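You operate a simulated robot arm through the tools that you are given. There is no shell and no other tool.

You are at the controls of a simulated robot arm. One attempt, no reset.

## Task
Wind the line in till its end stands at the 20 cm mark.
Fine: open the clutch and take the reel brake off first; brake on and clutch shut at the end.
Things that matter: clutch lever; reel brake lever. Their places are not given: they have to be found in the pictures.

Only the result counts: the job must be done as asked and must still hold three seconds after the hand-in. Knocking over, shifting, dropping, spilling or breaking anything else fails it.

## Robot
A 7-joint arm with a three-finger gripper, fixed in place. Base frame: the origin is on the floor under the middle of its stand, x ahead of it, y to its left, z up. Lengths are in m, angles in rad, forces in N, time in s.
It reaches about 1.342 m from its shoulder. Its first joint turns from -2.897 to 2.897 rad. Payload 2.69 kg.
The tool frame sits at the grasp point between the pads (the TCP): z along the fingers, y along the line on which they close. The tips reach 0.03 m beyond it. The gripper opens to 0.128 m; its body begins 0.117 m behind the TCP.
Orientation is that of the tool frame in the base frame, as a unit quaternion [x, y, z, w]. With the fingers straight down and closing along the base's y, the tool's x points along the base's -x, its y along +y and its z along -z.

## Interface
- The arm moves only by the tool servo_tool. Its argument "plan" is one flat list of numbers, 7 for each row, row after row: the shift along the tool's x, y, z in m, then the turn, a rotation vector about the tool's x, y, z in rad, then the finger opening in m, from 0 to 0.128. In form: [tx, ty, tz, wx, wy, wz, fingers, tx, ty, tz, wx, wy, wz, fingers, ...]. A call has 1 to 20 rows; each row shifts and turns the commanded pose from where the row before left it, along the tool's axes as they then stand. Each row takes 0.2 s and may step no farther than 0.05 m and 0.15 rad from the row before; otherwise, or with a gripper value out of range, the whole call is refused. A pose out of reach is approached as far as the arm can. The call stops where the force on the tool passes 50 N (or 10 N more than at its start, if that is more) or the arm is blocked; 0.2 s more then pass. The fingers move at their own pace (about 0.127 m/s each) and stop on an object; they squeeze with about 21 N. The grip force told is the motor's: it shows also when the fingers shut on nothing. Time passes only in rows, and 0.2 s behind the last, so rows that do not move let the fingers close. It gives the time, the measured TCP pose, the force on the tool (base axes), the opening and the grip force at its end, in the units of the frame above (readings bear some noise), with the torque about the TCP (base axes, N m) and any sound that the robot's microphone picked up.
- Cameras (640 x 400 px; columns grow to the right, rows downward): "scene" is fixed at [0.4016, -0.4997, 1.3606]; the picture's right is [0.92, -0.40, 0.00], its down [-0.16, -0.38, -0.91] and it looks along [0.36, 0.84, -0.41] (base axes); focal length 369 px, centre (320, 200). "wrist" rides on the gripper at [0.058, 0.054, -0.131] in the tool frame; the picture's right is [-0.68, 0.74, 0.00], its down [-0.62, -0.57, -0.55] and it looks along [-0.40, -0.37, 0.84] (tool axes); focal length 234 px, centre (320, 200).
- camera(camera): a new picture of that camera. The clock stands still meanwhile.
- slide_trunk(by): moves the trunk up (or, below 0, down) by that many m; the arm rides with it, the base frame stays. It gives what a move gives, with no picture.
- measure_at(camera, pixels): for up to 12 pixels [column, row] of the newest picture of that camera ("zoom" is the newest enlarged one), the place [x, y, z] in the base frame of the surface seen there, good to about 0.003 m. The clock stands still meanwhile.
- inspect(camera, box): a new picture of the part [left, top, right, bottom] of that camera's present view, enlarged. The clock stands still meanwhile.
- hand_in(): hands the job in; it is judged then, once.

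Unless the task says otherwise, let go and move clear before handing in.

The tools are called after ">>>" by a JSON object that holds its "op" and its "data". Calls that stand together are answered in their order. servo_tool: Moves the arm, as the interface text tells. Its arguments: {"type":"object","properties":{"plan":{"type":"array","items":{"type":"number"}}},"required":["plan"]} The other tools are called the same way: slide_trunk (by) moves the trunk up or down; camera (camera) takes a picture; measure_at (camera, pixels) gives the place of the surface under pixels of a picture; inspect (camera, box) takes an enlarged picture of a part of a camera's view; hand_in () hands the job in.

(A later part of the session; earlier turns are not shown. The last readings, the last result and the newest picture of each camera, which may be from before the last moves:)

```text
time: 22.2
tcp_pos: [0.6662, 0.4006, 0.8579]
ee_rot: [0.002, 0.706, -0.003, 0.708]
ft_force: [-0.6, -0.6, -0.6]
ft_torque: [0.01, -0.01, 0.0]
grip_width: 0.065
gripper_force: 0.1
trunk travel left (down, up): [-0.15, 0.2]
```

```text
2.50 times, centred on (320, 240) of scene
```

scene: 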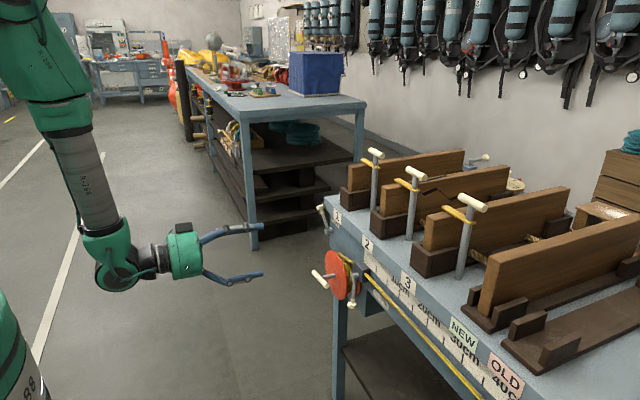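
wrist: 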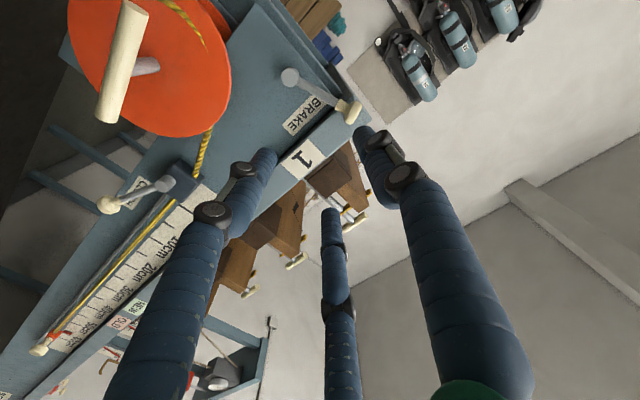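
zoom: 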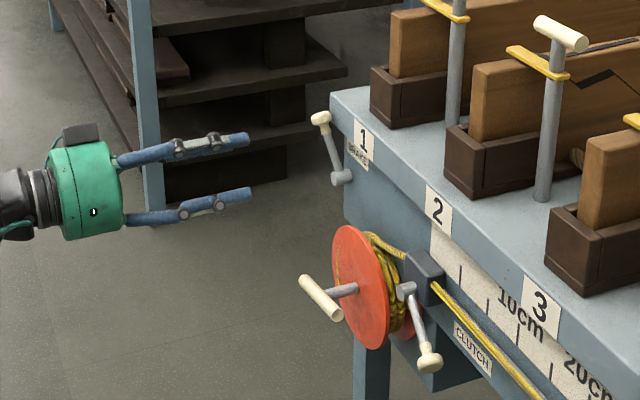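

Clear view of the brake lever: its pivot is at wrist (290,78) and its knob at (350,112), with the full "BRAKE" plate at (305,115). I'll zoom and measure it.

>>> {"op": "inspect", "data": {"camera": "wrist", "box": [250, 50, 390, 160]}}

>>> {"op": "measure_at", "data": {"camera": "wrist", "pixels": [[289, 77], [315, 92], [335, 103], [350, 110], [355, 117], [305, 113], [325, 100], [350, 130], [300, 60], [335, 85], [345, 145], [285, 100]]}}

>>> {"op": "inspect", "data": {"camera": "wrist", "box": [20, 160, 200, 370]}}

```text
3.64 times, centred on (320, 105) of wrist
```

zoom: 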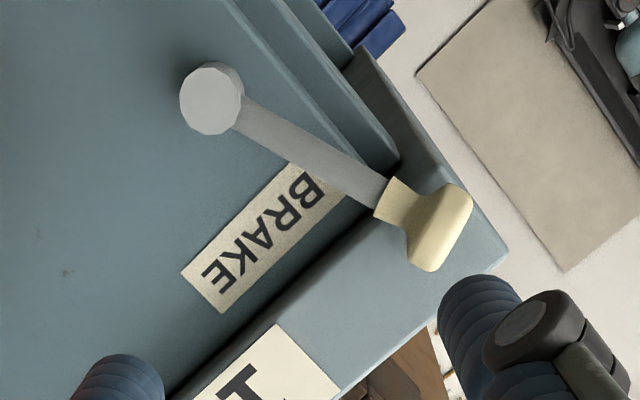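

```text
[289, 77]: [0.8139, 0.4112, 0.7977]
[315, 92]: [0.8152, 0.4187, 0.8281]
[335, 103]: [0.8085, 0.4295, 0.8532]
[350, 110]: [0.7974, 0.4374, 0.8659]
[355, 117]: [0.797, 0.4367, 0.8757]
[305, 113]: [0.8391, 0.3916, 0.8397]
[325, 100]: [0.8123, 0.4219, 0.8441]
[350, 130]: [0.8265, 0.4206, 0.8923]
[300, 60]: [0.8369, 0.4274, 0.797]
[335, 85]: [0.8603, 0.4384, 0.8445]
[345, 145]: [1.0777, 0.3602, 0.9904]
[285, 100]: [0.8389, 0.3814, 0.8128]
```

```text
1.90 times, centred on (110, 265) of wrist
```

zoom: 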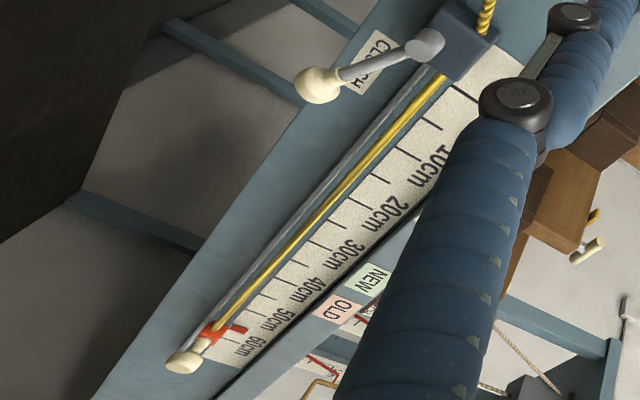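

The brake knob centre is about (0.81, 0.434, 0.873), with its pivot at (0.41, 0.798) in y,z; the slab edge behind it is at x≈0.8265. I'll move in front and approach to x=0.787, keeping the tips clear of the slab.

>>> {"op": "servo_tool", "data": {"plan": [-0.0075, 0.0167, 0.027, 0, 0, 0, 0.065, -0.0075, 0.0167, 0.027, 0, 0, 0, 0.065, 0, 0, 0, 0, 0, 0, 0.065]}}

>>> {"op": "camera", "data": {"camera": "wrist"}}

```text
time: 23.0
tcp_pos: [0.7204, 0.4333, 0.8759]
ee_rot: [0.0, 0.705, -0.002, 0.709]
ft_force: [0.4, 0.4, -0.7]
ft_torque: [0.01, 0.02, -0.01]
grip_width: 0.0652
gripper_force: 0.1
trunk travel left (down, up): [-0.15, 0.2]
```

```text
taken
```

wrist: 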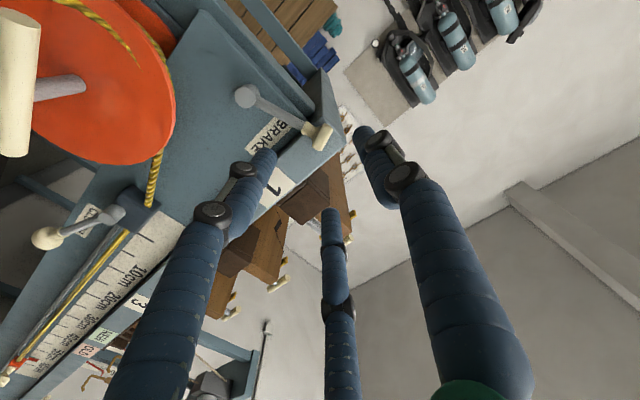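

The knob at wrist (320,137) is almost centred. I'll move forward 6.7 cm, 3 mm lower, and then grip.

>>> {"op": "servo_tool", "data": {"plan": [0.001, 0.001, 0.022, 0, 0, 0, 0.065, 0.001, 0, 0.022, 0, 0, 0, 0.065, 0.001, 0, 0.022, 0, 0, 0, 0.065, 0, 0, 0, 0, 0, 0, 0.065]}}

>>> {"op": "camera", "data": {"camera": "wrist"}}

>>> {"op": "inspect", "data": {"camera": "scene", "box": [270, 170, 370, 250]}}

```text
time: 24.0
tcp_pos: [0.7878, 0.4368, 0.8748]
ee_rot: [0.001, 0.705, -0.001, 0.709]
ft_force: [-0.5, 0.5, 0.1]
ft_torque: [0.01, -0.03, 0.0]
grip_width: 0.0652
gripper_force: 0.1
trunk travel left (down, up): [-0.15, 0.2]
```

```text
taken
```

wrist: 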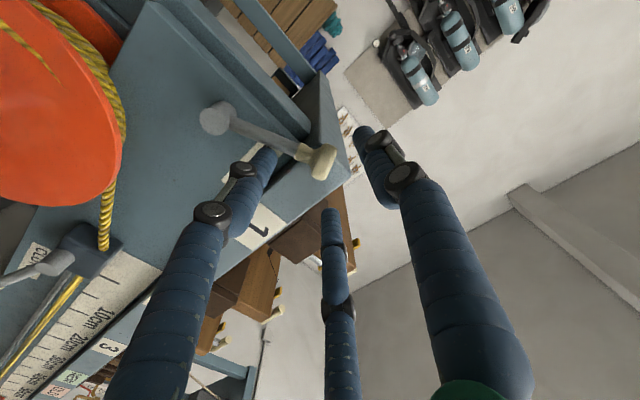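

```text
5.00 times, centred on (320, 210) of scene
```

zoom: 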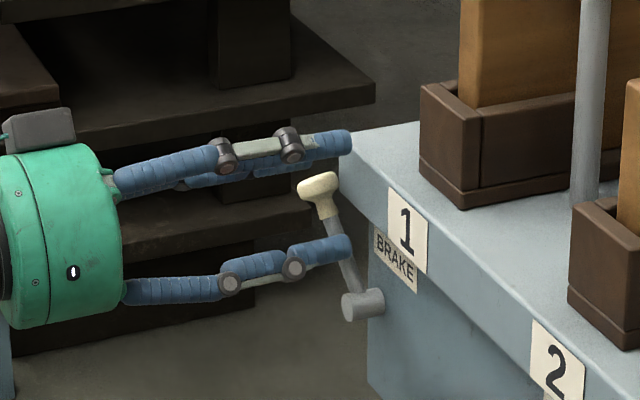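

The knob is between the fingers, slightly low. I'll drop 4 mm and close.

>>> {"op": "servo_tool", "data": {"plan": [0.004, 0, 0.001, 0, 0, 0, 0.065, 0, 0, 0, 0, 0, 0, 0.04, 0, 0, 0, 0, 0, 0, 0.02, 0, 0, 0, 0, 0, 0, 0.01, 0, 0, 0, 0, 0, 0, 0.01]}}

>>> {"op": "camera", "data": {"camera": "wrist"}}

>>> {"op": "inspect", "data": {"camera": "scene", "box": [270, 170, 370, 250]}}

```text
time: 25.2
tcp_pos: [0.7876, 0.4344, 0.8739]
ee_rot: [0.003, 0.704, -0.002, 0.71]
ft_force: [-0.6, -20.2, 31.9]
ft_torque: [-2.28, -0.99, -0.96]
grip_width: 0.0426
gripper_force: 45.0
trunk travel left (down, up): [-0.15, 0.2]
```

```text
taken
```

wrist: 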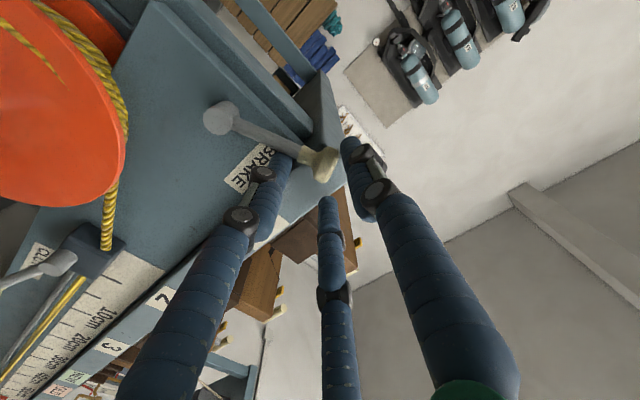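

```text
5.00 times, centred on (320, 210) of scene
```

zoom: 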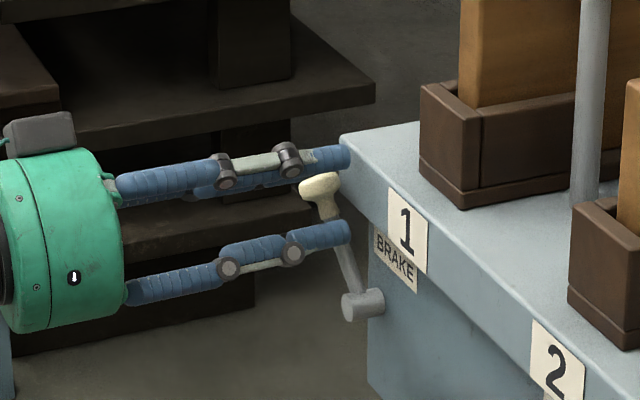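

The lower finger caught the lever's neck, and about 20 N toward +y did not move the lever at all. So +y is its end stop, and it must swing toward -y. I'll reopen and use the thumb on the +y side to push the knob along its arc toward -y.

>>> {"op": "servo_tool", "data": {"plan": [0, 0, 0, 0, 0, 0, 0.06, 0, 0, 0, 0, 0, 0, 0.06, 0, -0.006, 0, 0, 0, 0, 0.06, 0, -0.006, 0, 0, 0, 0, 0.06, 0, 0, 0, 0, 0, 0, 0.06]}}

>>> {"op": "camera", "data": {"camera": "wrist"}}

>>> {"op": "inspect", "data": {"camera": "scene", "box": [270, 170, 370, 250]}}

```text
time: 26.4
tcp_pos: [0.7862, 0.422, 0.8688]
ee_rot: [0.0, 0.706, -0.002, 0.708]
ft_force: [0.2, 0.1, 0.4]
ft_torque: [-0.03, 0.0, -0.01]
grip_width: 0.06
gripper_force: 0.1
trunk travel left (down, up): [-0.15, 0.2]
```

```text
taken
```

wrist: 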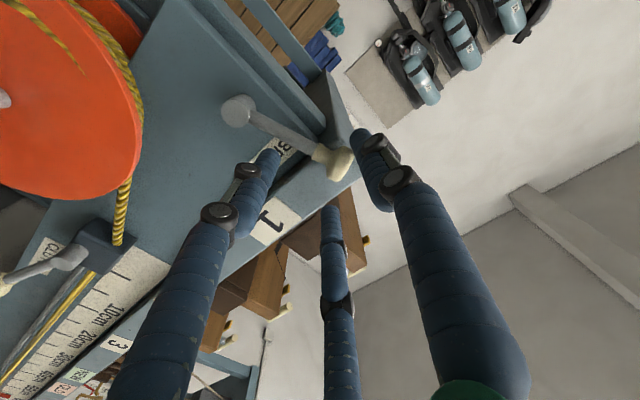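

```text
5.00 times, centred on (320, 210) of scene
```

zoom: 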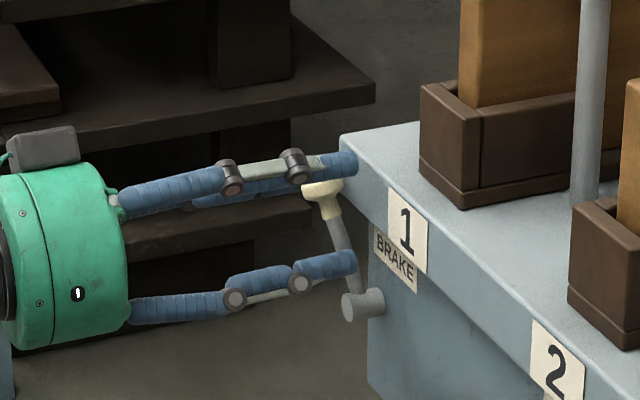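

The thumb is nearly touching the knob's +y side (wrist 355,150). I'll rotate the whole tool rigidly about the lever's pivot toward -y, 0.1 rad per row.

>>> {"op": "servo_tool", "data": {"plan": [-0.00085, -0.00713, 0, 0, 0, 0.1, 0.06, -0.00085, -0.00713, 0, 0, 0, 0.1, 0.06, -0.00085, -0.00713, 0, 0, 0, 0.1, 0.06, -0.00085, -0.00713, 0, 0, 0, 0.1, 0.06, 0, 0, 0, 0, 0, 0, 0.06]}}

>>> {"op": "camera", "data": {"camera": "wrist"}}

>>> {"op": "inspect", "data": {"camera": "scene", "box": [270, 170, 370, 250]}}

```text
time: 27.6
tcp_pos: [0.7864, 0.3935, 0.8709]
ee_rot: [0.141, 0.69, 0.141, 0.696]
ft_force: [0.9, 15.2, 19.8]
ft_torque: [0.6, -0.56, 0.46]
grip_width: 0.0743
gripper_force: 11.0
trunk travel left (down, up): [-0.15, 0.2]
```

```text
taken
```

wrist: 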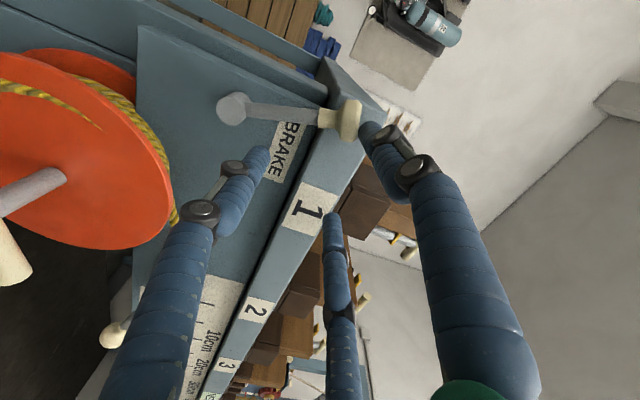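

```text
5.00 times, centred on (320, 210) of scene
```

zoom: 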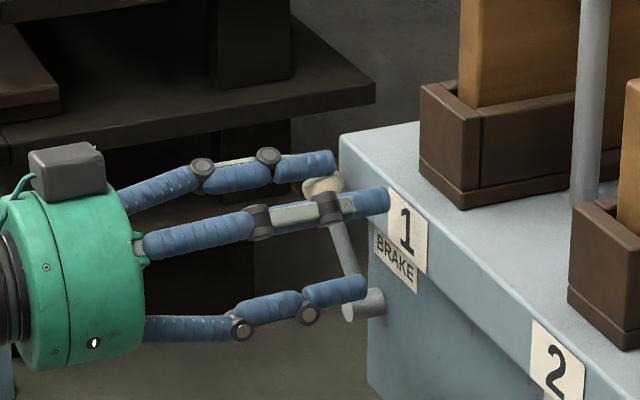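

The thumb was pushed back (width 0.074) with about 25 N of load. I'll measure the lever to see whether it moved.

>>> {"op": "measure_at", "data": {"camera": "wrist", "pixels": [[231, 108], [280, 114], [310, 117], [350, 118], [345, 105], [352, 130]]}}

>>> {"op": "measure_at", "data": {"camera": "scene", "pixels": [[320.5, 207], [323, 219], [328, 231], [325, 222]]}}

>>> {"op": "inspect", "data": {"camera": "wrist", "box": [200, 70, 420, 200]}}

```text
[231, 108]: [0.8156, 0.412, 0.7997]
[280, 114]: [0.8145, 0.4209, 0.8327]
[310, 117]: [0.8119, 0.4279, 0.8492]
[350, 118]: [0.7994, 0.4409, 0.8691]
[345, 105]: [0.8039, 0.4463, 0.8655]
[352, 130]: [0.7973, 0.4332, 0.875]
```

```text
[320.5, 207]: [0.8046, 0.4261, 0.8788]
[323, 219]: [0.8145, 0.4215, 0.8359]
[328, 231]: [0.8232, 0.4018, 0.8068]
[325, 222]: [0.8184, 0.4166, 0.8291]
```

```text
2.91 times, centred on (310, 135) of wrist
```

zoom: 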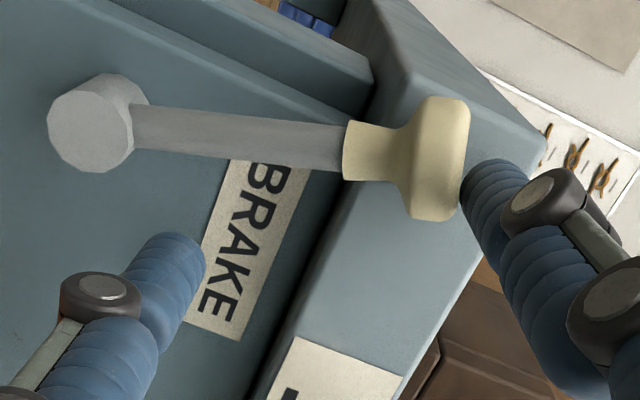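

The thumb had slid onto the top end of the knob, so it only pressed along the lever and the lever did not move. I'll back out, roll the tool to line up with the lever's 19° tilt, and take a proper grip.

>>> {"op": "servo_tool", "data": {"plan": [0, 0.004, -0.01, 0, 0, 0, 0.065, 0, 0, -0.03, 0, 0, 0, 0.065, 0, 0, -0.03, 0, 0, 0, 0.065, 0, 0, 0, 0, 0, -0.146, 0.065, 0, 0, 0, 0, 0, -0.146, 0.065, 0, 0, 0, 0, 0, -0.146, 0.065, 0, 0, 0, 0, 0, -0.146, 0.065, 0, 0, 0, 0, 0, -0.146, 0.065, 0, 0, 0, 0, 0, 0, 0.065]}}

>>> {"op": "camera", "data": {"camera": "wrist"}}

```text
time: 29.6
tcp_pos: [0.7172, 0.3972, 0.868]
ee_rot: [-0.116, 0.696, -0.119, 0.699]
ft_force: [0.1, -0.9, 0.5]
ft_torque: [-0.01, -0.03, -0.02]
grip_width: 0.0654
gripper_force: 0.1
trunk travel left (down, up): [-0.15, 0.2]
```

```text
taken
```

wrist: 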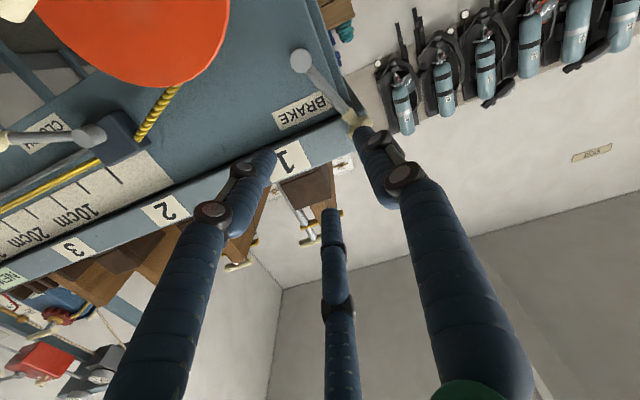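

The roll now matches the lever. I'll shift sideways to sit in front of the knob and verify.

>>> {"op": "servo_tool", "data": {"plan": [-0.0037, 0.0183, 0, 0, 0, 0, 0.065, -0.0037, 0.0183, 0, 0, 0, 0, 0.065, 0, 0, 0, 0, 0, 0, 0.065]}}

>>> {"op": "inspect", "data": {"camera": "wrist", "box": [220, 60, 420, 220]}}

>>> {"op": "measure_at", "data": {"camera": "zoom", "pixels": [[150, 60], [230, 130], [280, 185], [310, 210], [330, 205], [300, 230], [325, 225]]}}

```text
time: 30.4
tcp_pos: [0.7157, 0.4344, 0.8653]
ee_rot: [-0.115, 0.696, -0.119, 0.699]
ft_force: [0.3, 0.3, -0.2]
ft_torque: [0.0, -0.03, -0.02]
grip_width: 0.065
gripper_force: 0.1
trunk travel left (down, up): [-0.15, 0.2]
```

```text
2.50 times, centred on (320, 140) of wrist
```

zoom: 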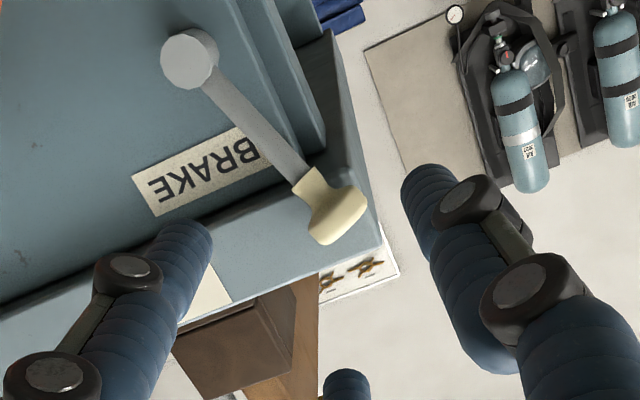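

```text
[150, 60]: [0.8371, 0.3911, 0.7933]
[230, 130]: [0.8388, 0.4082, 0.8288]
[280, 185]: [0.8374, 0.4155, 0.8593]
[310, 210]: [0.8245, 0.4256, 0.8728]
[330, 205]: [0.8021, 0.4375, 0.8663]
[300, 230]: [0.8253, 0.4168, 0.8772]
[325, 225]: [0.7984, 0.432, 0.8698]
```

The knob head is at about (0.80 front, 0.434, 0.869) and the tool is centred on it. I'll go forward 7.2 cm and close.

>>> {"op": "servo_tool", "data": {"plan": [0, 0, 0.024, 0, 0, 0, 0.065, 0, 0, 0.024, 0, 0, 0, 0.065, 0, 0, 0.024, 0, 0, 0, 0.065, 0, 0, 0, 0, 0, 0, 0.065, 0, 0, 0, 0, 0, 0, 0.045, 0, 0, 0, 0, 0, 0, 0.02, 0, 0, 0, 0, 0, 0, 0.01, 0, 0, 0, 0, 0, 0, 0.01]}}

>>> {"op": "camera", "data": {"camera": "wrist"}}

>>> {"op": "inspect", "data": {"camera": "scene", "box": [270, 170, 370, 250]}}

```text
time: 32.2
tcp_pos: [0.7888, 0.4345, 0.868]
ee_rot: [-0.114, 0.695, -0.117, 0.7]
ft_force: [0.9, -3.3, 13.2]
ft_torque: [-0.55, -0.49, -0.38]
grip_width: 0.0287
gripper_force: 45.5
trunk travel left (down, up): [-0.15, 0.2]
```

```text
taken
```

wrist: 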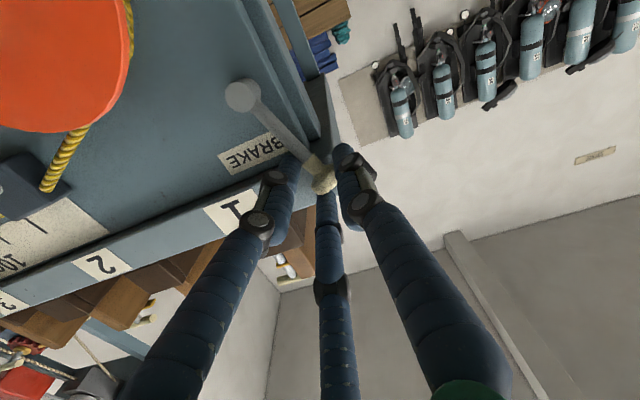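

```text
5.00 times, centred on (320, 210) of scene
```

zoom: 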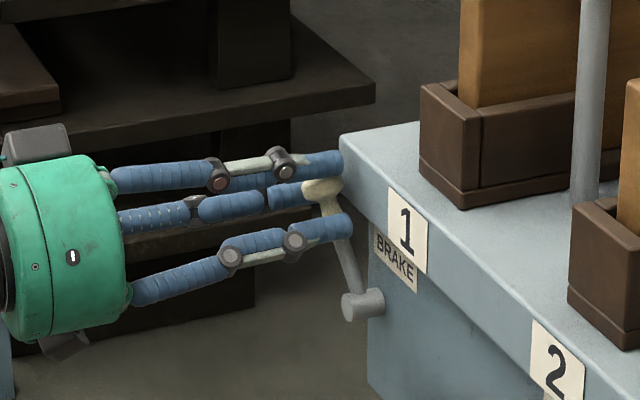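

Gripped on the knob (width 0.029). I'll try a small swing toward -y.

>>> {"op": "servo_tool", "data": {"plan": [0.0004, -0.0074, 0, 0, 0, 0.1, 0.01, 0.0004, -0.0074, 0, 0, 0, 0.1, 0.01, 0, 0, 0, 0, 0, 0, 0.01]}}

>>> {"op": "inspect", "data": {"camera": "scene", "box": [270, 170, 370, 250]}}

```text
time: 32.9
tcp_pos: [0.7896, 0.4295, 0.8672]
ee_rot: [-0.052, 0.704, -0.047, 0.707]
ft_force: [13.4, 14.7, -11.3]
ft_torque: [-2.45, -0.27, 0.12]
grip_width: 0.0335
gripper_force: 45.0
trunk travel left (down, up): [-0.15, 0.2]
stopped in row 3: the force on the tool passed its limit at 54 N (the readings are from after the stop); the commanded pose is now the measured one
```

```text
5.00 times, centred on (320, 210) of scene
```

zoom: 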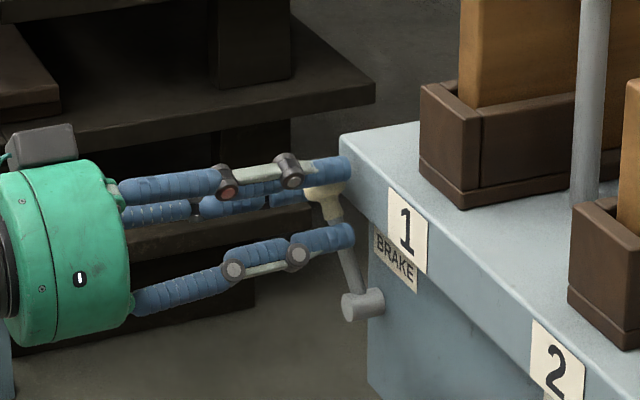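

Toward -y it is blocked: 54 N and the lever stayed put. I'll realign with the lever and try toward +y with the knob gripped.

>>> {"op": "servo_tool", "data": {"plan": [0, 0.0055, 0, 0, 0, -0.1, 0.01, 0, 0, 0, 0, 0, -0.09, 0.01, 0, 0, 0, 0, 0, 0, 0.01]}}

>>> {"op": "inspect", "data": {"camera": "wrist", "box": [200, 60, 420, 220]}}

```text
time: 33.7
tcp_pos: [0.7885, 0.4342, 0.8694]
ee_rot: [-0.117, 0.695, -0.112, 0.7]
ft_force: [7.4, 18.6, -5.4]
ft_torque: [-0.57, 0.14, 0.23]
grip_width: 0.028
gripper_force: 45.2
trunk travel left (down, up): [-0.15, 0.2]
```

```text
2.50 times, centred on (310, 140) of wrist
```

zoom: 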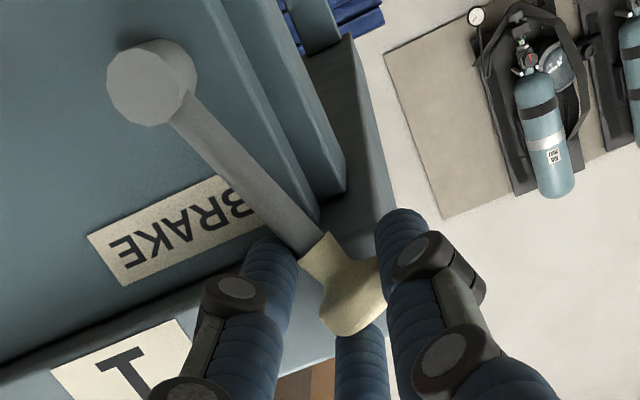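

Back on the knob with the grip aligned. I'll swing toward +y.

>>> {"op": "servo_tool", "data": {"plan": [0.0004, 0.0074, 0, 0, 0, -0.1, 0.01, 0.0004, 0.0074, 0, 0, 0, -0.1, 0.01, 0, 0, 0, 0, 0, 0, 0.01]}}

>>> {"op": "inspect", "data": {"camera": "wrist", "box": [200, 60, 420, 220]}}

>>> {"op": "inspect", "data": {"camera": "scene", "box": [270, 170, 370, 250]}}

```text
time: 34.5
tcp_pos: [0.7886, 0.4447, 0.8651]
ee_rot: [-0.183, 0.68, -0.184, 0.685]
ft_force: [1.3, -19.7, 15.6]
ft_torque: [-1.75, -0.58, -0.74]
grip_width: 0.0264
gripper_force: 45.4
trunk travel left (down, up): [-0.15, 0.2]
```

```text
2.50 times, centred on (310, 140) of wrist
```

zoom: 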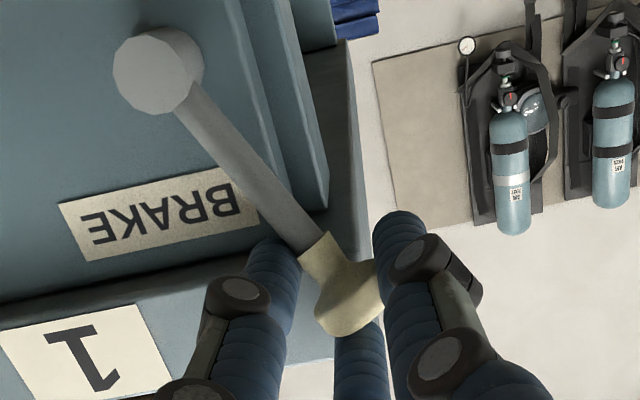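

```text
5.00 times, centred on (320, 210) of scene
```

zoom: 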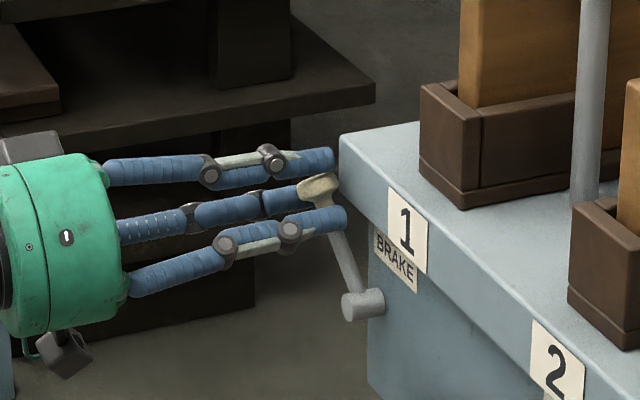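

The lever is now turning toward +y: it kept its place in the wrist view while the plate rotated. It's stiffer than the clutch (about 25 N). I'll continue the swing.

>>> {"op": "servo_tool", "data": {"plan": [0.0004, 0.0076, 0, 0, 0, -0.1, 0.01, 0.0004, 0.0076, 0, 0, 0, -0.1, 0.01, 0.0004, 0.0076, 0, 0, 0, -0.1, 0.01, 0, 0, 0, 0, 0, 0, 0.01]}}

>>> {"op": "inspect", "data": {"camera": "wrist", "box": [200, 60, 420, 220]}}

>>> {"op": "inspect", "data": {"camera": "scene", "box": [270, 170, 370, 250]}}

```text
time: 35.5
tcp_pos: [0.7881, 0.4651, 0.8497]
ee_rot: [-0.283, 0.644, -0.282, 0.652]
ft_force: [26.0, -14.4, 22.9]
ft_torque: [-2.06, -0.9, -0.57]
grip_width: 0.0277
gripper_force: 45.3
trunk travel left (down, up): [-0.15, 0.2]
```

```text
2.50 times, centred on (310, 140) of wrist
```

zoom: 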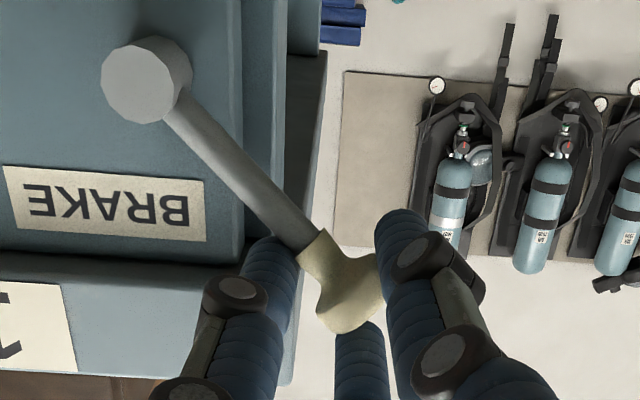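

```text
5.00 times, centred on (320, 210) of scene
```

zoom: 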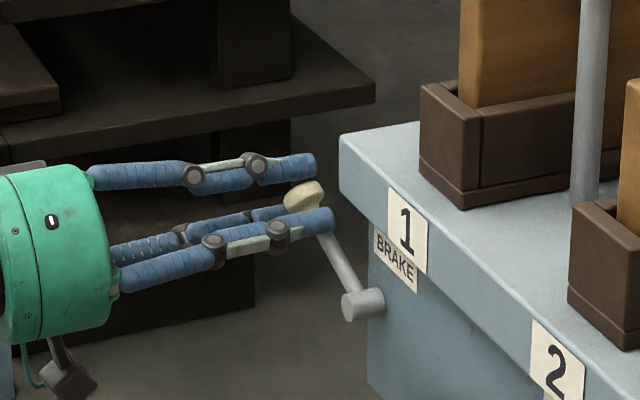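

The lever is now at about 46° toward +y. I'll continue, with a tiny forward relief for the 26 N of x-load.

>>> {"op": "servo_tool", "data": {"plan": [0.0004, 0.0076, 0.001, 0, 0, -0.1, 0.01, 0.0004, 0.0076, 0.001, 0, 0, -0.1, 0.01, 0.0004, 0.0076, 0, 0, 0, -0.1, 0.01, 0, 0, 0, 0, 0, 0, 0.01]}}

>>> {"op": "inspect", "data": {"camera": "wrist", "box": [200, 60, 420, 220]}}

>>> {"op": "inspect", "data": {"camera": "scene", "box": [270, 170, 370, 250]}}

```text
time: 36.5
tcp_pos: [0.7886, 0.4786, 0.8311]
ee_rot: [-0.378, 0.594, -0.375, 0.602]
ft_force: [-14.7, -0.3, 34.5]
ft_torque: [-2.36, -1.24, 0.15]
grip_width: 0.0282
gripper_force: 45.0
trunk travel left (down, up): [-0.15, 0.2]
```

```text
2.50 times, centred on (310, 140) of wrist
```

zoom: 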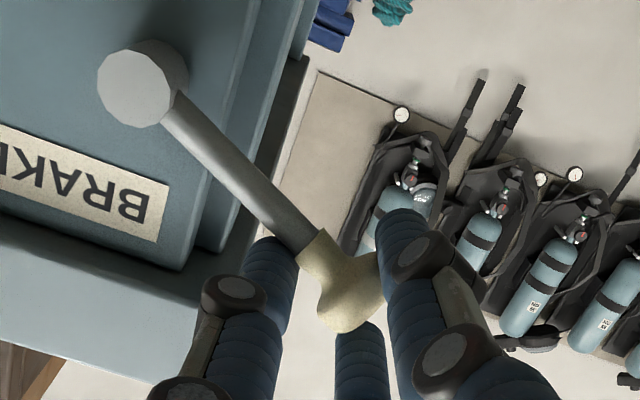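

```text
5.00 times, centred on (320, 210) of scene
```

zoom: 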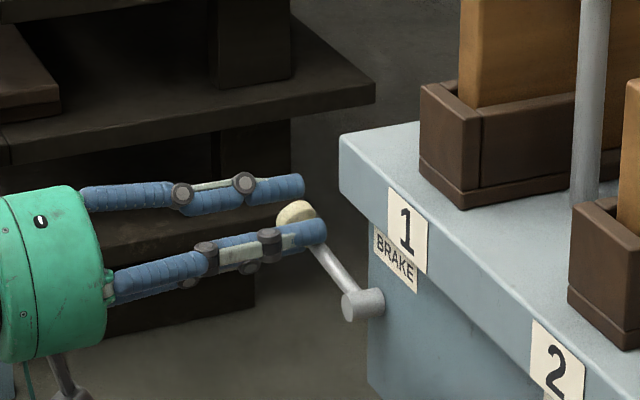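

The lever is now at about 64° and still turning. I'll continue in smaller steps until it meets its stop.

>>> {"op": "servo_tool", "data": {"plan": [0.0003, 0.005, 0, 0, 0, -0.066, 0.01, 0.0003, 0.005, 0, 0, 0, -0.066, 0.01, 0.0003, 0.005, 0, 0, 0, -0.066, 0.01, 0, 0, 0, 0, 0, 0, 0.01]}}

>>> {"op": "inspect", "data": {"camera": "wrist", "box": [200, 60, 420, 220]}}

>>> {"op": "inspect", "data": {"camera": "scene", "box": [270, 170, 370, 250]}}

```text
time: 37.4
tcp_pos: [0.789, 0.4824, 0.8187]
ee_rot: [-0.434, 0.554, -0.434, 0.563]
ft_force: [-31.2, -10.4, 22.8]
ft_torque: [-1.42, -0.57, -0.46]
grip_width: 0.0275
gripper_force: 45.1
trunk travel left (down, up): [-0.15, 0.2]
stopped in row 4: the force on the tool passed its limit at 51 N (the readings are from after the stop); the commanded pose is now the measured one
```

```text
2.50 times, centred on (310, 140) of wrist
```

zoom: 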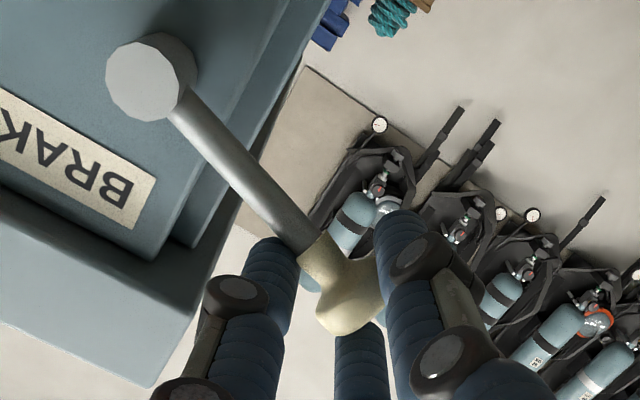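

```text
5.00 times, centred on (320, 210) of scene
```

zoom: 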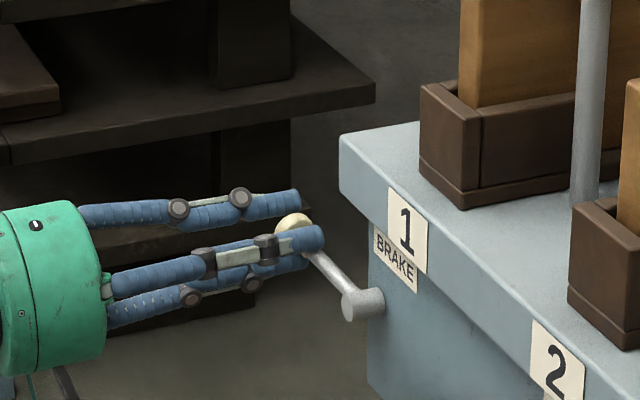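

Stopped at about 75° (turned ≈1.0 rad, like the clutch), partly because of x-load. I'll relieve the x-load by backing off 2 mm and try a little farther, to see whether this is the stop.

>>> {"op": "servo_tool", "data": {"plan": [0, 0, -0.002, 0, 0, 0, 0.01, 0, 0, 0, 0, 0, 0, 0.01]}}

>>> {"op": "measure_at", "data": {"camera": "zoom", "pixels": [[352, 306], [340, 278], [325, 258], [315, 245], [296, 222], [290, 230]]}}

```text
time: 38.0
tcp_pos: [0.7889, 0.4818, 0.8189]
ee_rot: [-0.433, 0.554, -0.434, 0.563]
ft_force: [2.2, -9.7, 25.0]
ft_torque: [-1.6, -0.92, -0.16]
grip_width: 0.0274
gripper_force: 44.6
trunk travel left (down, up): [-0.15, 0.2]
```

```text
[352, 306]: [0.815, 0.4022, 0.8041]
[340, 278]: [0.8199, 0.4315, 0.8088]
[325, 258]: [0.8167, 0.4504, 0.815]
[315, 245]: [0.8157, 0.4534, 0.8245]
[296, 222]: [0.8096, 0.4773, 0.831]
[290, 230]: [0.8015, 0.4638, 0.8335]
```

The x-load is gone. I'll push a little more along the arc.

>>> {"op": "servo_tool", "data": {"plan": [0.0003, 0.004, 0, 0, 0, -0.05, 0.01, 0.0003, 0.004, 0, 0, 0, -0.05, 0.01, 0, 0, 0, 0, 0, 0, 0.01]}}

>>> {"op": "inspect", "data": {"camera": "wrist", "box": [200, 60, 420, 220]}}

>>> {"op": "inspect", "data": {"camera": "scene", "box": [270, 170, 370, 250]}}

```text
time: 38.5
tcp_pos: [0.7899, 0.4816, 0.8172]
ee_rot: [-0.449, 0.538, -0.457, 0.548]
ft_force: [-28.5, -12.8, 25.9]
ft_torque: [-1.16, -0.48, -1.48]
grip_width: 0.026
gripper_force: 45.5
trunk travel left (down, up): [-0.15, 0.2]
stopped in row 2: the force on the tool passed its limit at 53 N (the readings are from after the stop); the commanded pose is now the measured one
```

```text
2.50 times, centred on (310, 140) of wrist
```

zoom: 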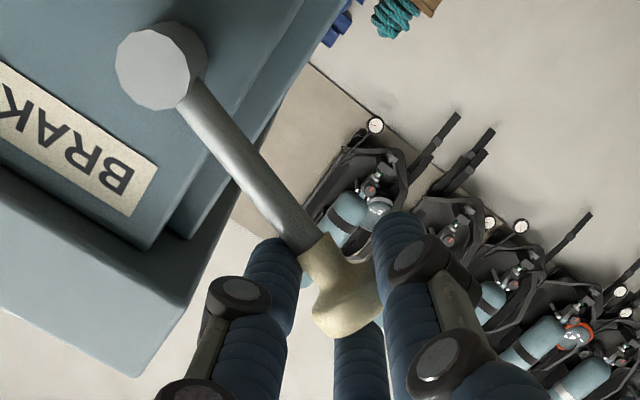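

```text
5.00 times, centred on (320, 210) of scene
```

zoom: 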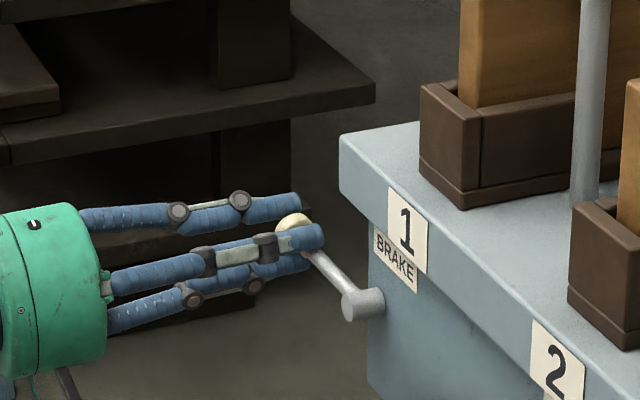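

The tool turned but the lever didn't follow, so it's at its stop, about 1 rad from its start. I'll let go, back straight out, and check that both levers stay put.

>>> {"op": "servo_tool", "data": {"plan": [0, 0, 0, 0, 0, 0, 0.035, 0, 0, 0, 0, 0, 0, 0.045, 0, 0, -0.02, 0, 0, 0, 0.06, 0, 0, -0.04, 0, 0, 0, 0.06, 0, 0, -0.04, 0, 0, 0, 0.06, 0, 0, -0.03, 0, 0, 0, 0.06, 0, 0, 0, 0, 0, 0, 0.06]}}

>>> {"op": "camera", "data": {"camera": "wrist"}}

>>> {"op": "inspect", "data": {"camera": "scene", "box": [260, 170, 440, 330]}}

```text
time: 40.1
tcp_pos: [0.6602, 0.4811, 0.8131]
ee_rot: [-0.451, 0.538, -0.455, 0.547]
ft_force: [0.1, 1.1, 0.1]
ft_torque: [0.02, 0.01, -0.01]
grip_width: 0.0601
gripper_force: 0.1
trunk travel left (down, up): [-0.15, 0.2]
```

```text
taken
```

wrist: 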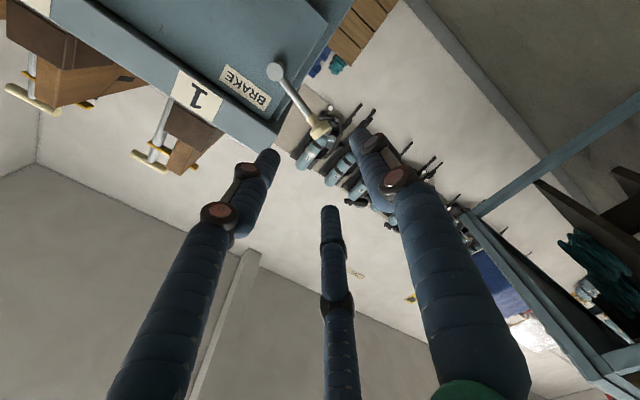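

```text
2.50 times, centred on (350, 250) of scene
```

zoom: 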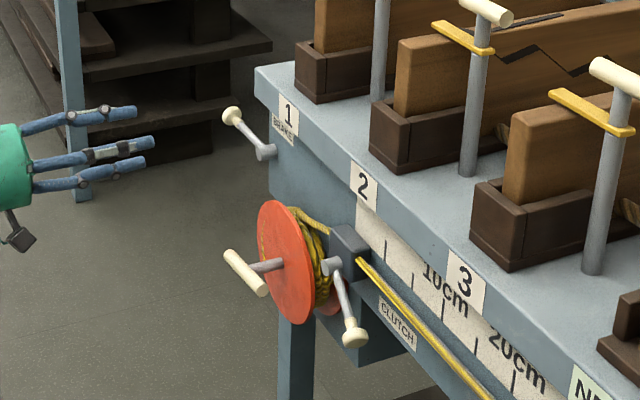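

Both levers stay: the brake at about 74° and the clutch at about 66°. Now the reel. I'll unroll the tool and move in front of the T-handle at x≈0.66.

>>> {"op": "servo_tool", "data": {"plan": [0, 0, 0, 0, 0, 0.139, 0.065, 0, 0, 0, 0, 0, 0.139, 0.065, 0, 0, 0, 0, 0, 0.139, 0.065, 0, 0, 0, 0, 0, 0.139, 0.065, 0, 0, 0, 0, 0, 0.139, 0.065, 0, 0, 0, 0, 0, 0.139, 0.065, 0, 0, 0, 0, 0, 0.139, 0.065, 0, 0, 0, 0, 0, 0.139, 0.065, 0, 0, 0, 0, 0, 0.139, 0.065, 0, 0, 0, 0, 0, 0.139, 0.065, 0.0222, -0.0328, 0, 0, 0, 0, 0.065, 0.0222, -0.0328, 0, 0, 0, 0, 0.065, 0.0222, -0.0328, 0, 0, 0, 0, 0.065, 0.0222, -0.0328, 0, 0, 0, 0, 0.065, 0.0222, -0.0328, 0, 0, 0, 0, 0.065, 0, 0, 0, 0, 0, 0, 0.065]}}

>>> {"op": "camera", "data": {"camera": "wrist"}}

>>> {"op": "inspect", "data": {"camera": "scene", "box": [260, 170, 440, 330]}}

```text
time: 43.5
tcp_pos: [0.6645, 0.3198, 0.7007]
ee_rot: [-0.004, 0.702, 0.002, 0.712]
ft_force: [0.3, -0.3, 0.2]
ft_torque: [0.0, 0.0, 0.01]
grip_width: 0.0648
gripper_force: 0.1
trunk travel left (down, up): [-0.15, 0.2]
```

```text
taken
```

wrist: 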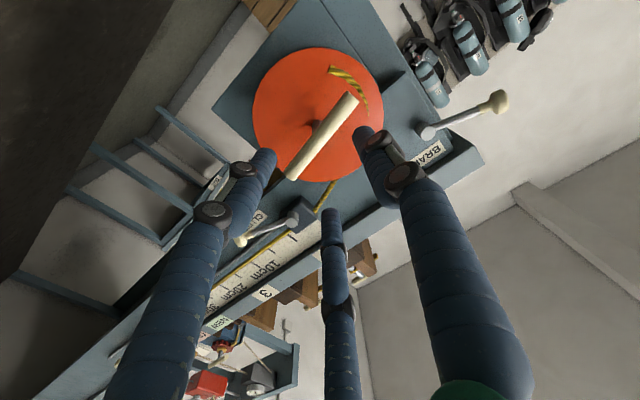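

```text
2.50 times, centred on (350, 250) of scene
```

zoom: 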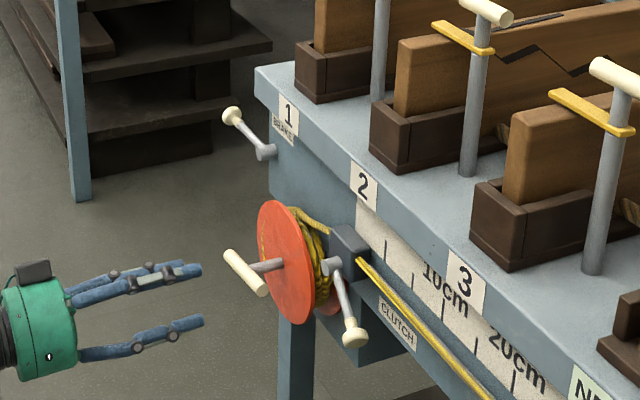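

I'll measure the T-bar ends, its middle and the rope mark on the disc from this straight-on view.

>>> {"op": "inspect", "data": {"camera": "wrist", "box": [230, 40, 400, 220]}}

>>> {"op": "measure_at", "data": {"camera": "wrist", "pixels": [[351, 98], [338, 113], [322, 135], [305, 157], [292, 175], [310, 126], [345, 72], [365, 105], [500, 101], [428, 132], [240, 241], [291, 217]]}}

```text
2.22 times, centred on (315, 130) of wrist
```

zoom: 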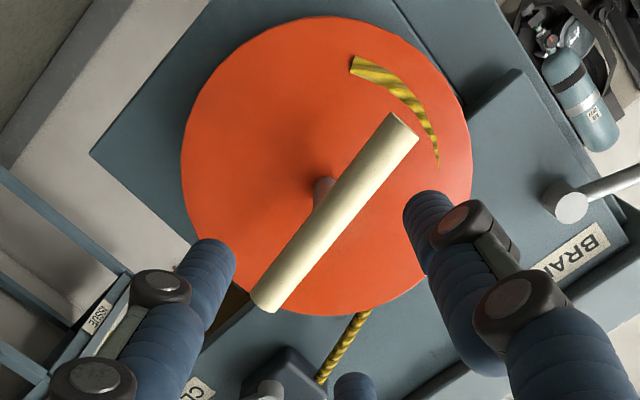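

```text
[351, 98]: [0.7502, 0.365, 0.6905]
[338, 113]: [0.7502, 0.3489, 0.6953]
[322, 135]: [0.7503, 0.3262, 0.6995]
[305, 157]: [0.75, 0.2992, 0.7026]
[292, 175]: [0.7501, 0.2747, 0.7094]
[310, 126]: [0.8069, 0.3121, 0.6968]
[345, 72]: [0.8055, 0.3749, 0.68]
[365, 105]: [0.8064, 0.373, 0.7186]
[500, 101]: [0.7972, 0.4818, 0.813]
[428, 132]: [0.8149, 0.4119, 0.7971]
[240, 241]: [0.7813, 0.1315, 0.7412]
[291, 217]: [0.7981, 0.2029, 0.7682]
```

The bar's centre is about (0.761, 0.319, 0.700), tilted ≈12° with its +y end lower. I'll roll the tool +1.37 rad so the fingers close across the bar, thumb on top.

>>> {"op": "servo_tool", "data": {"plan": [0, 0, 0, 0.0085, 0.0144, 0, 0.07, 0, 0, 0, 0, 0, 0.1371, 0.07, 0, 0, 0, 0, 0, 0.1371, 0.07, 0, 0, 0, 0, 0, 0.1371, 0.07, 0, 0, 0, 0, 0, 0.1371, 0.07, 0, 0, 0, 0, 0, 0.1371, 0.07, 0, 0, 0, 0, 0, 0.1371, 0.07, 0, 0, 0, 0, 0, 0.1371, 0.07, 0, 0, 0, 0, 0, 0.1371, 0.07, 0, 0, 0, 0, 0, 0.1371, 0.07, 0, 0, 0, 0, 0, 0.1371, 0.07, 0, 0, 0, 0, 0, 0, 0.07]}}

>>> {"op": "camera", "data": {"camera": "wrist"}}

>>> {"op": "inspect", "data": {"camera": "scene", "box": [200, 190, 400, 330]}}

```text
time: 46.1
tcp_pos: [0.6632, 0.3196, 0.7021]
ee_rot: [0.449, 0.547, 0.446, 0.548]
ft_force: [-0.1, -0.1, 0.0]
ft_torque: [0.01, 0.0, 0.01]
grip_width: 0.0703
gripper_force: 0.1
trunk travel left (down, up): [-0.15, 0.2]
```

```text
taken
```

wrist: 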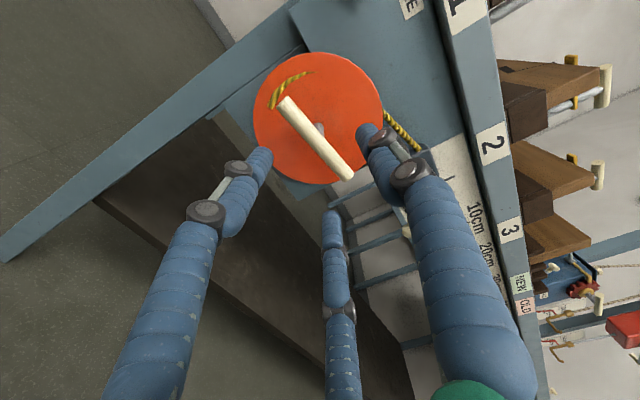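

```text
2.86 times, centred on (300, 260) of scene
```

zoom: 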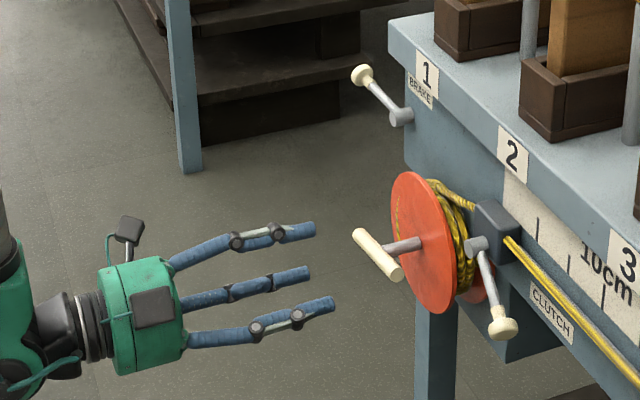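

The tool is rolled square to the bar. I'll advance to x≈0.757 so the tips reach 0.787, clear of the disc at 0.806.

>>> {"op": "servo_tool", "data": {"plan": [0.0, -0.001, 0.025, 0, 0, 0, 0.07, 0, -0.001, 0.025, 0, 0, 0, 0.07, 0, 0, 0.025, 0, 0, 0, 0.07, 0, 0, 0.019, 0, 0, 0, 0.07, 0, 0, 0, 0, 0, 0, 0.07]}}

>>> {"op": "camera", "data": {"camera": "wrist"}}

>>> {"op": "inspect", "data": {"camera": "scene", "box": [280, 220, 400, 320]}}

```text
time: 47.4
tcp_pos: [0.7564, 0.3179, 0.7008]
ee_rot: [0.448, 0.548, 0.445, 0.549]
ft_force: [0.3, -0.7, -0.9]
ft_torque: [-0.01, -0.03, -0.01]
grip_width: 0.0702
gripper_force: 0.1
trunk travel left (down, up): [-0.15, 0.2]
```

```text
taken
```

wrist: 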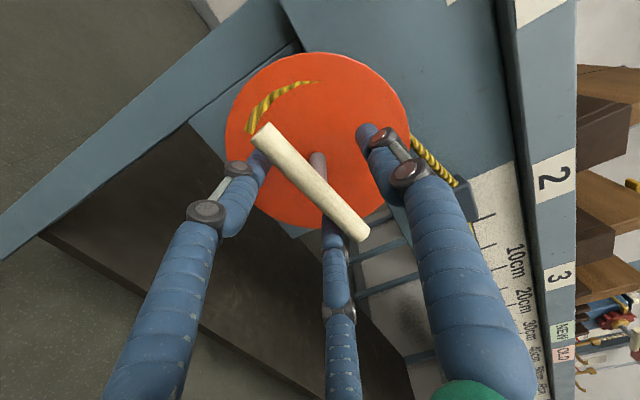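

```text
4.00 times, centred on (340, 270) of scene
```

zoom: 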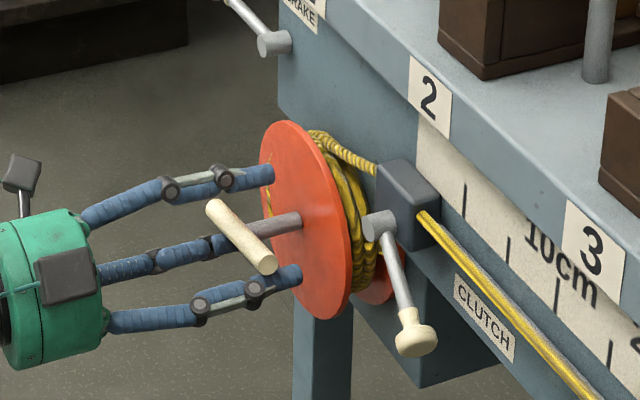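

The bar lies between the thumb (top) and the two fingers (below). I'll close on it.

>>> {"op": "servo_tool", "data": {"plan": [0, 0, 0, 0, 0, 0, 0.05, 0, 0, 0, 0, 0, 0, 0.03, 0, 0, 0, 0, 0, 0, 0.01, 0, 0, 0, 0, 0, 0, 0, 0, 0, 0, 0, 0, 0, 0]}}

>>> {"op": "camera", "data": {"camera": "wrist"}}

>>> {"op": "inspect", "data": {"camera": "scene", "box": [280, 220, 400, 320]}}

```text
time: 48.5
tcp_pos: [0.7553, 0.3153, 0.6954]
ee_rot: [0.45, 0.55, 0.442, 0.547]
ft_force: [-7.1, -12.3, -49.0]
ft_torque: [-0.04, 0.12, 0.09]
grip_width: 0.0243
gripper_force: 45.1
trunk travel left (down, up): [-0.15, 0.2]
```

```text
taken
```

wrist: 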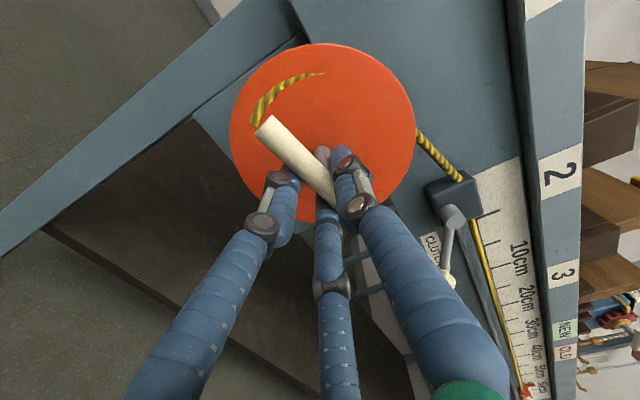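

```text
4.00 times, centred on (340, 270) of scene
```

zoom: 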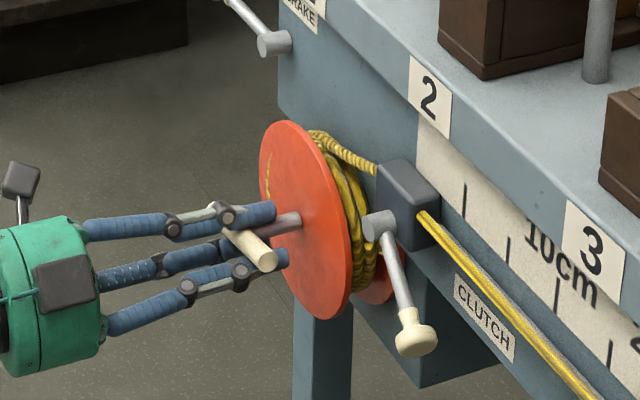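

Gripped (width 0.024), but the grip is pushing 49 N down because the closed finger centre is offset. I'll shift the tool to relieve that.

>>> {"op": "servo_tool", "data": {"plan": [-0.0005, -0.004, 0, 0, 0, 0, 0, -0.0005, -0.003, 0, 0, 0, 0, 0, 0, 0, 0, 0, 0, 0, 0]}}

```text
time: 49.4
tcp_pos: [0.7563, 0.3159, 0.6956]
ee_rot: [0.448, 0.547, 0.446, 0.548]
ft_force: [-39.7, -1.9, -15.4]
ft_torque: [-0.16, -0.14, 0.14]
grip_width: 0.0243
gripper_force: 45.1
trunk travel left (down, up): [-0.15, 0.2]
```

The z-load dropped to -15 N, but there's now -40 N in x. I'll ease back 2 mm.

>>> {"op": "servo_tool", "data": {"plan": [0, -0.0015, -0.002, 0, 0, 0, 0, 0, 0, 0, 0, 0, 0, 0]}}

```text
time: 50.0
tcp_pos: [0.7557, 0.3165, 0.6963]
ee_rot: [0.448, 0.545, 0.447, 0.55]
ft_force: [-9.7, -0.8, -3.2]
ft_torque: [-0.11, 0.02, 0.36]
grip_width: 0.0244
gripper_force: 44.4
trunk travel left (down, up): [-0.15, 0.2]
```

The loads are nearly zero. I'll now turn the handle counter-clockwise (about -x, which draws the top of the drum away from the line), 0.3 rad as a test.

>>> {"op": "servo_tool", "data": {"plan": [-0.0004, 0.0001, 0, 0, 0, -0.1, 0, -0.0004, 0.0001, 0, 0, 0, -0.1, 0, -0.0004, 0.0001, 0, 0, 0, -0.1, 0, 0, 0, 0, 0, 0, 0, 0]}}

>>> {"op": "camera", "data": {"camera": "wrist"}}

>>> {"op": "inspect", "data": {"camera": "scene", "box": [280, 220, 400, 320]}}

```text
time: 51.0
tcp_pos: [0.7558, 0.3147, 0.697]
ee_rot: [0.361, 0.606, 0.36, 0.611]
ft_force: [-0.5, 0.0, 28.9]
ft_torque: [0.16, -0.19, -0.27]
grip_width: 0.0241
gripper_force: 45.3
trunk travel left (down, up): [-0.15, 0.2]
```

```text
taken
```

wrist: 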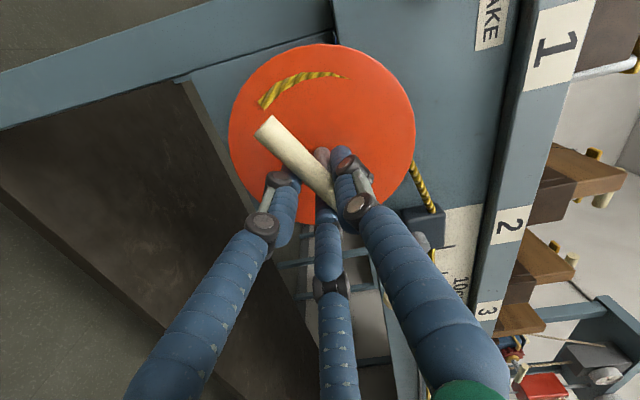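

```text
4.00 times, centred on (340, 270) of scene
```

zoom: 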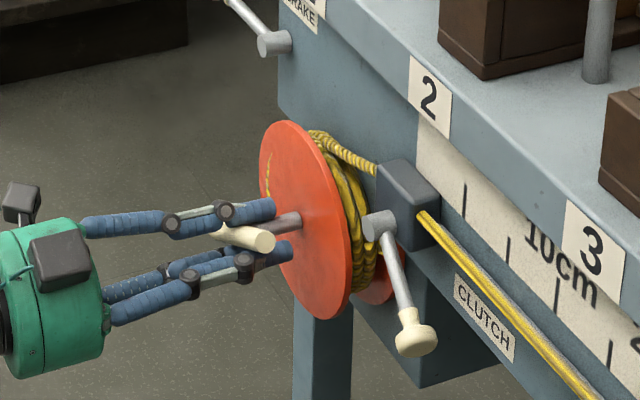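

The bar turned easily with the tool (torque ≈0.2 N·m). I'll check whether the disc turned too, by measuring the yellow rope mark on its face.

>>> {"op": "inspect", "data": {"camera": "wrist", "box": [210, 30, 430, 230]}}

>>> {"op": "measure_at", "data": {"camera": "wrist", "pixels": [[264, 103], [275, 90], [300, 77], [325, 74], [345, 77], [270, 130], [300, 165]]}}

```text
2.00 times, centred on (320, 130) of wrist
```

zoom: 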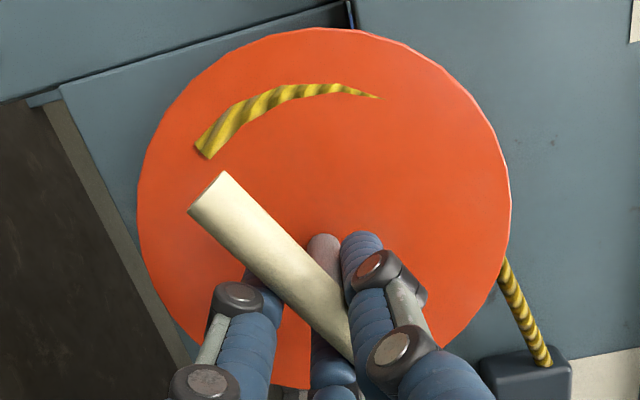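

```text
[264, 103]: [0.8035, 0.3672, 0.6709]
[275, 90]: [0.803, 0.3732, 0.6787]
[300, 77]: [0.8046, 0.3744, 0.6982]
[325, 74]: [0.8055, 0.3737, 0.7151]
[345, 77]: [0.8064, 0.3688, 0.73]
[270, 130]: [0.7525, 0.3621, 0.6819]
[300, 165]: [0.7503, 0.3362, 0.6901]
```

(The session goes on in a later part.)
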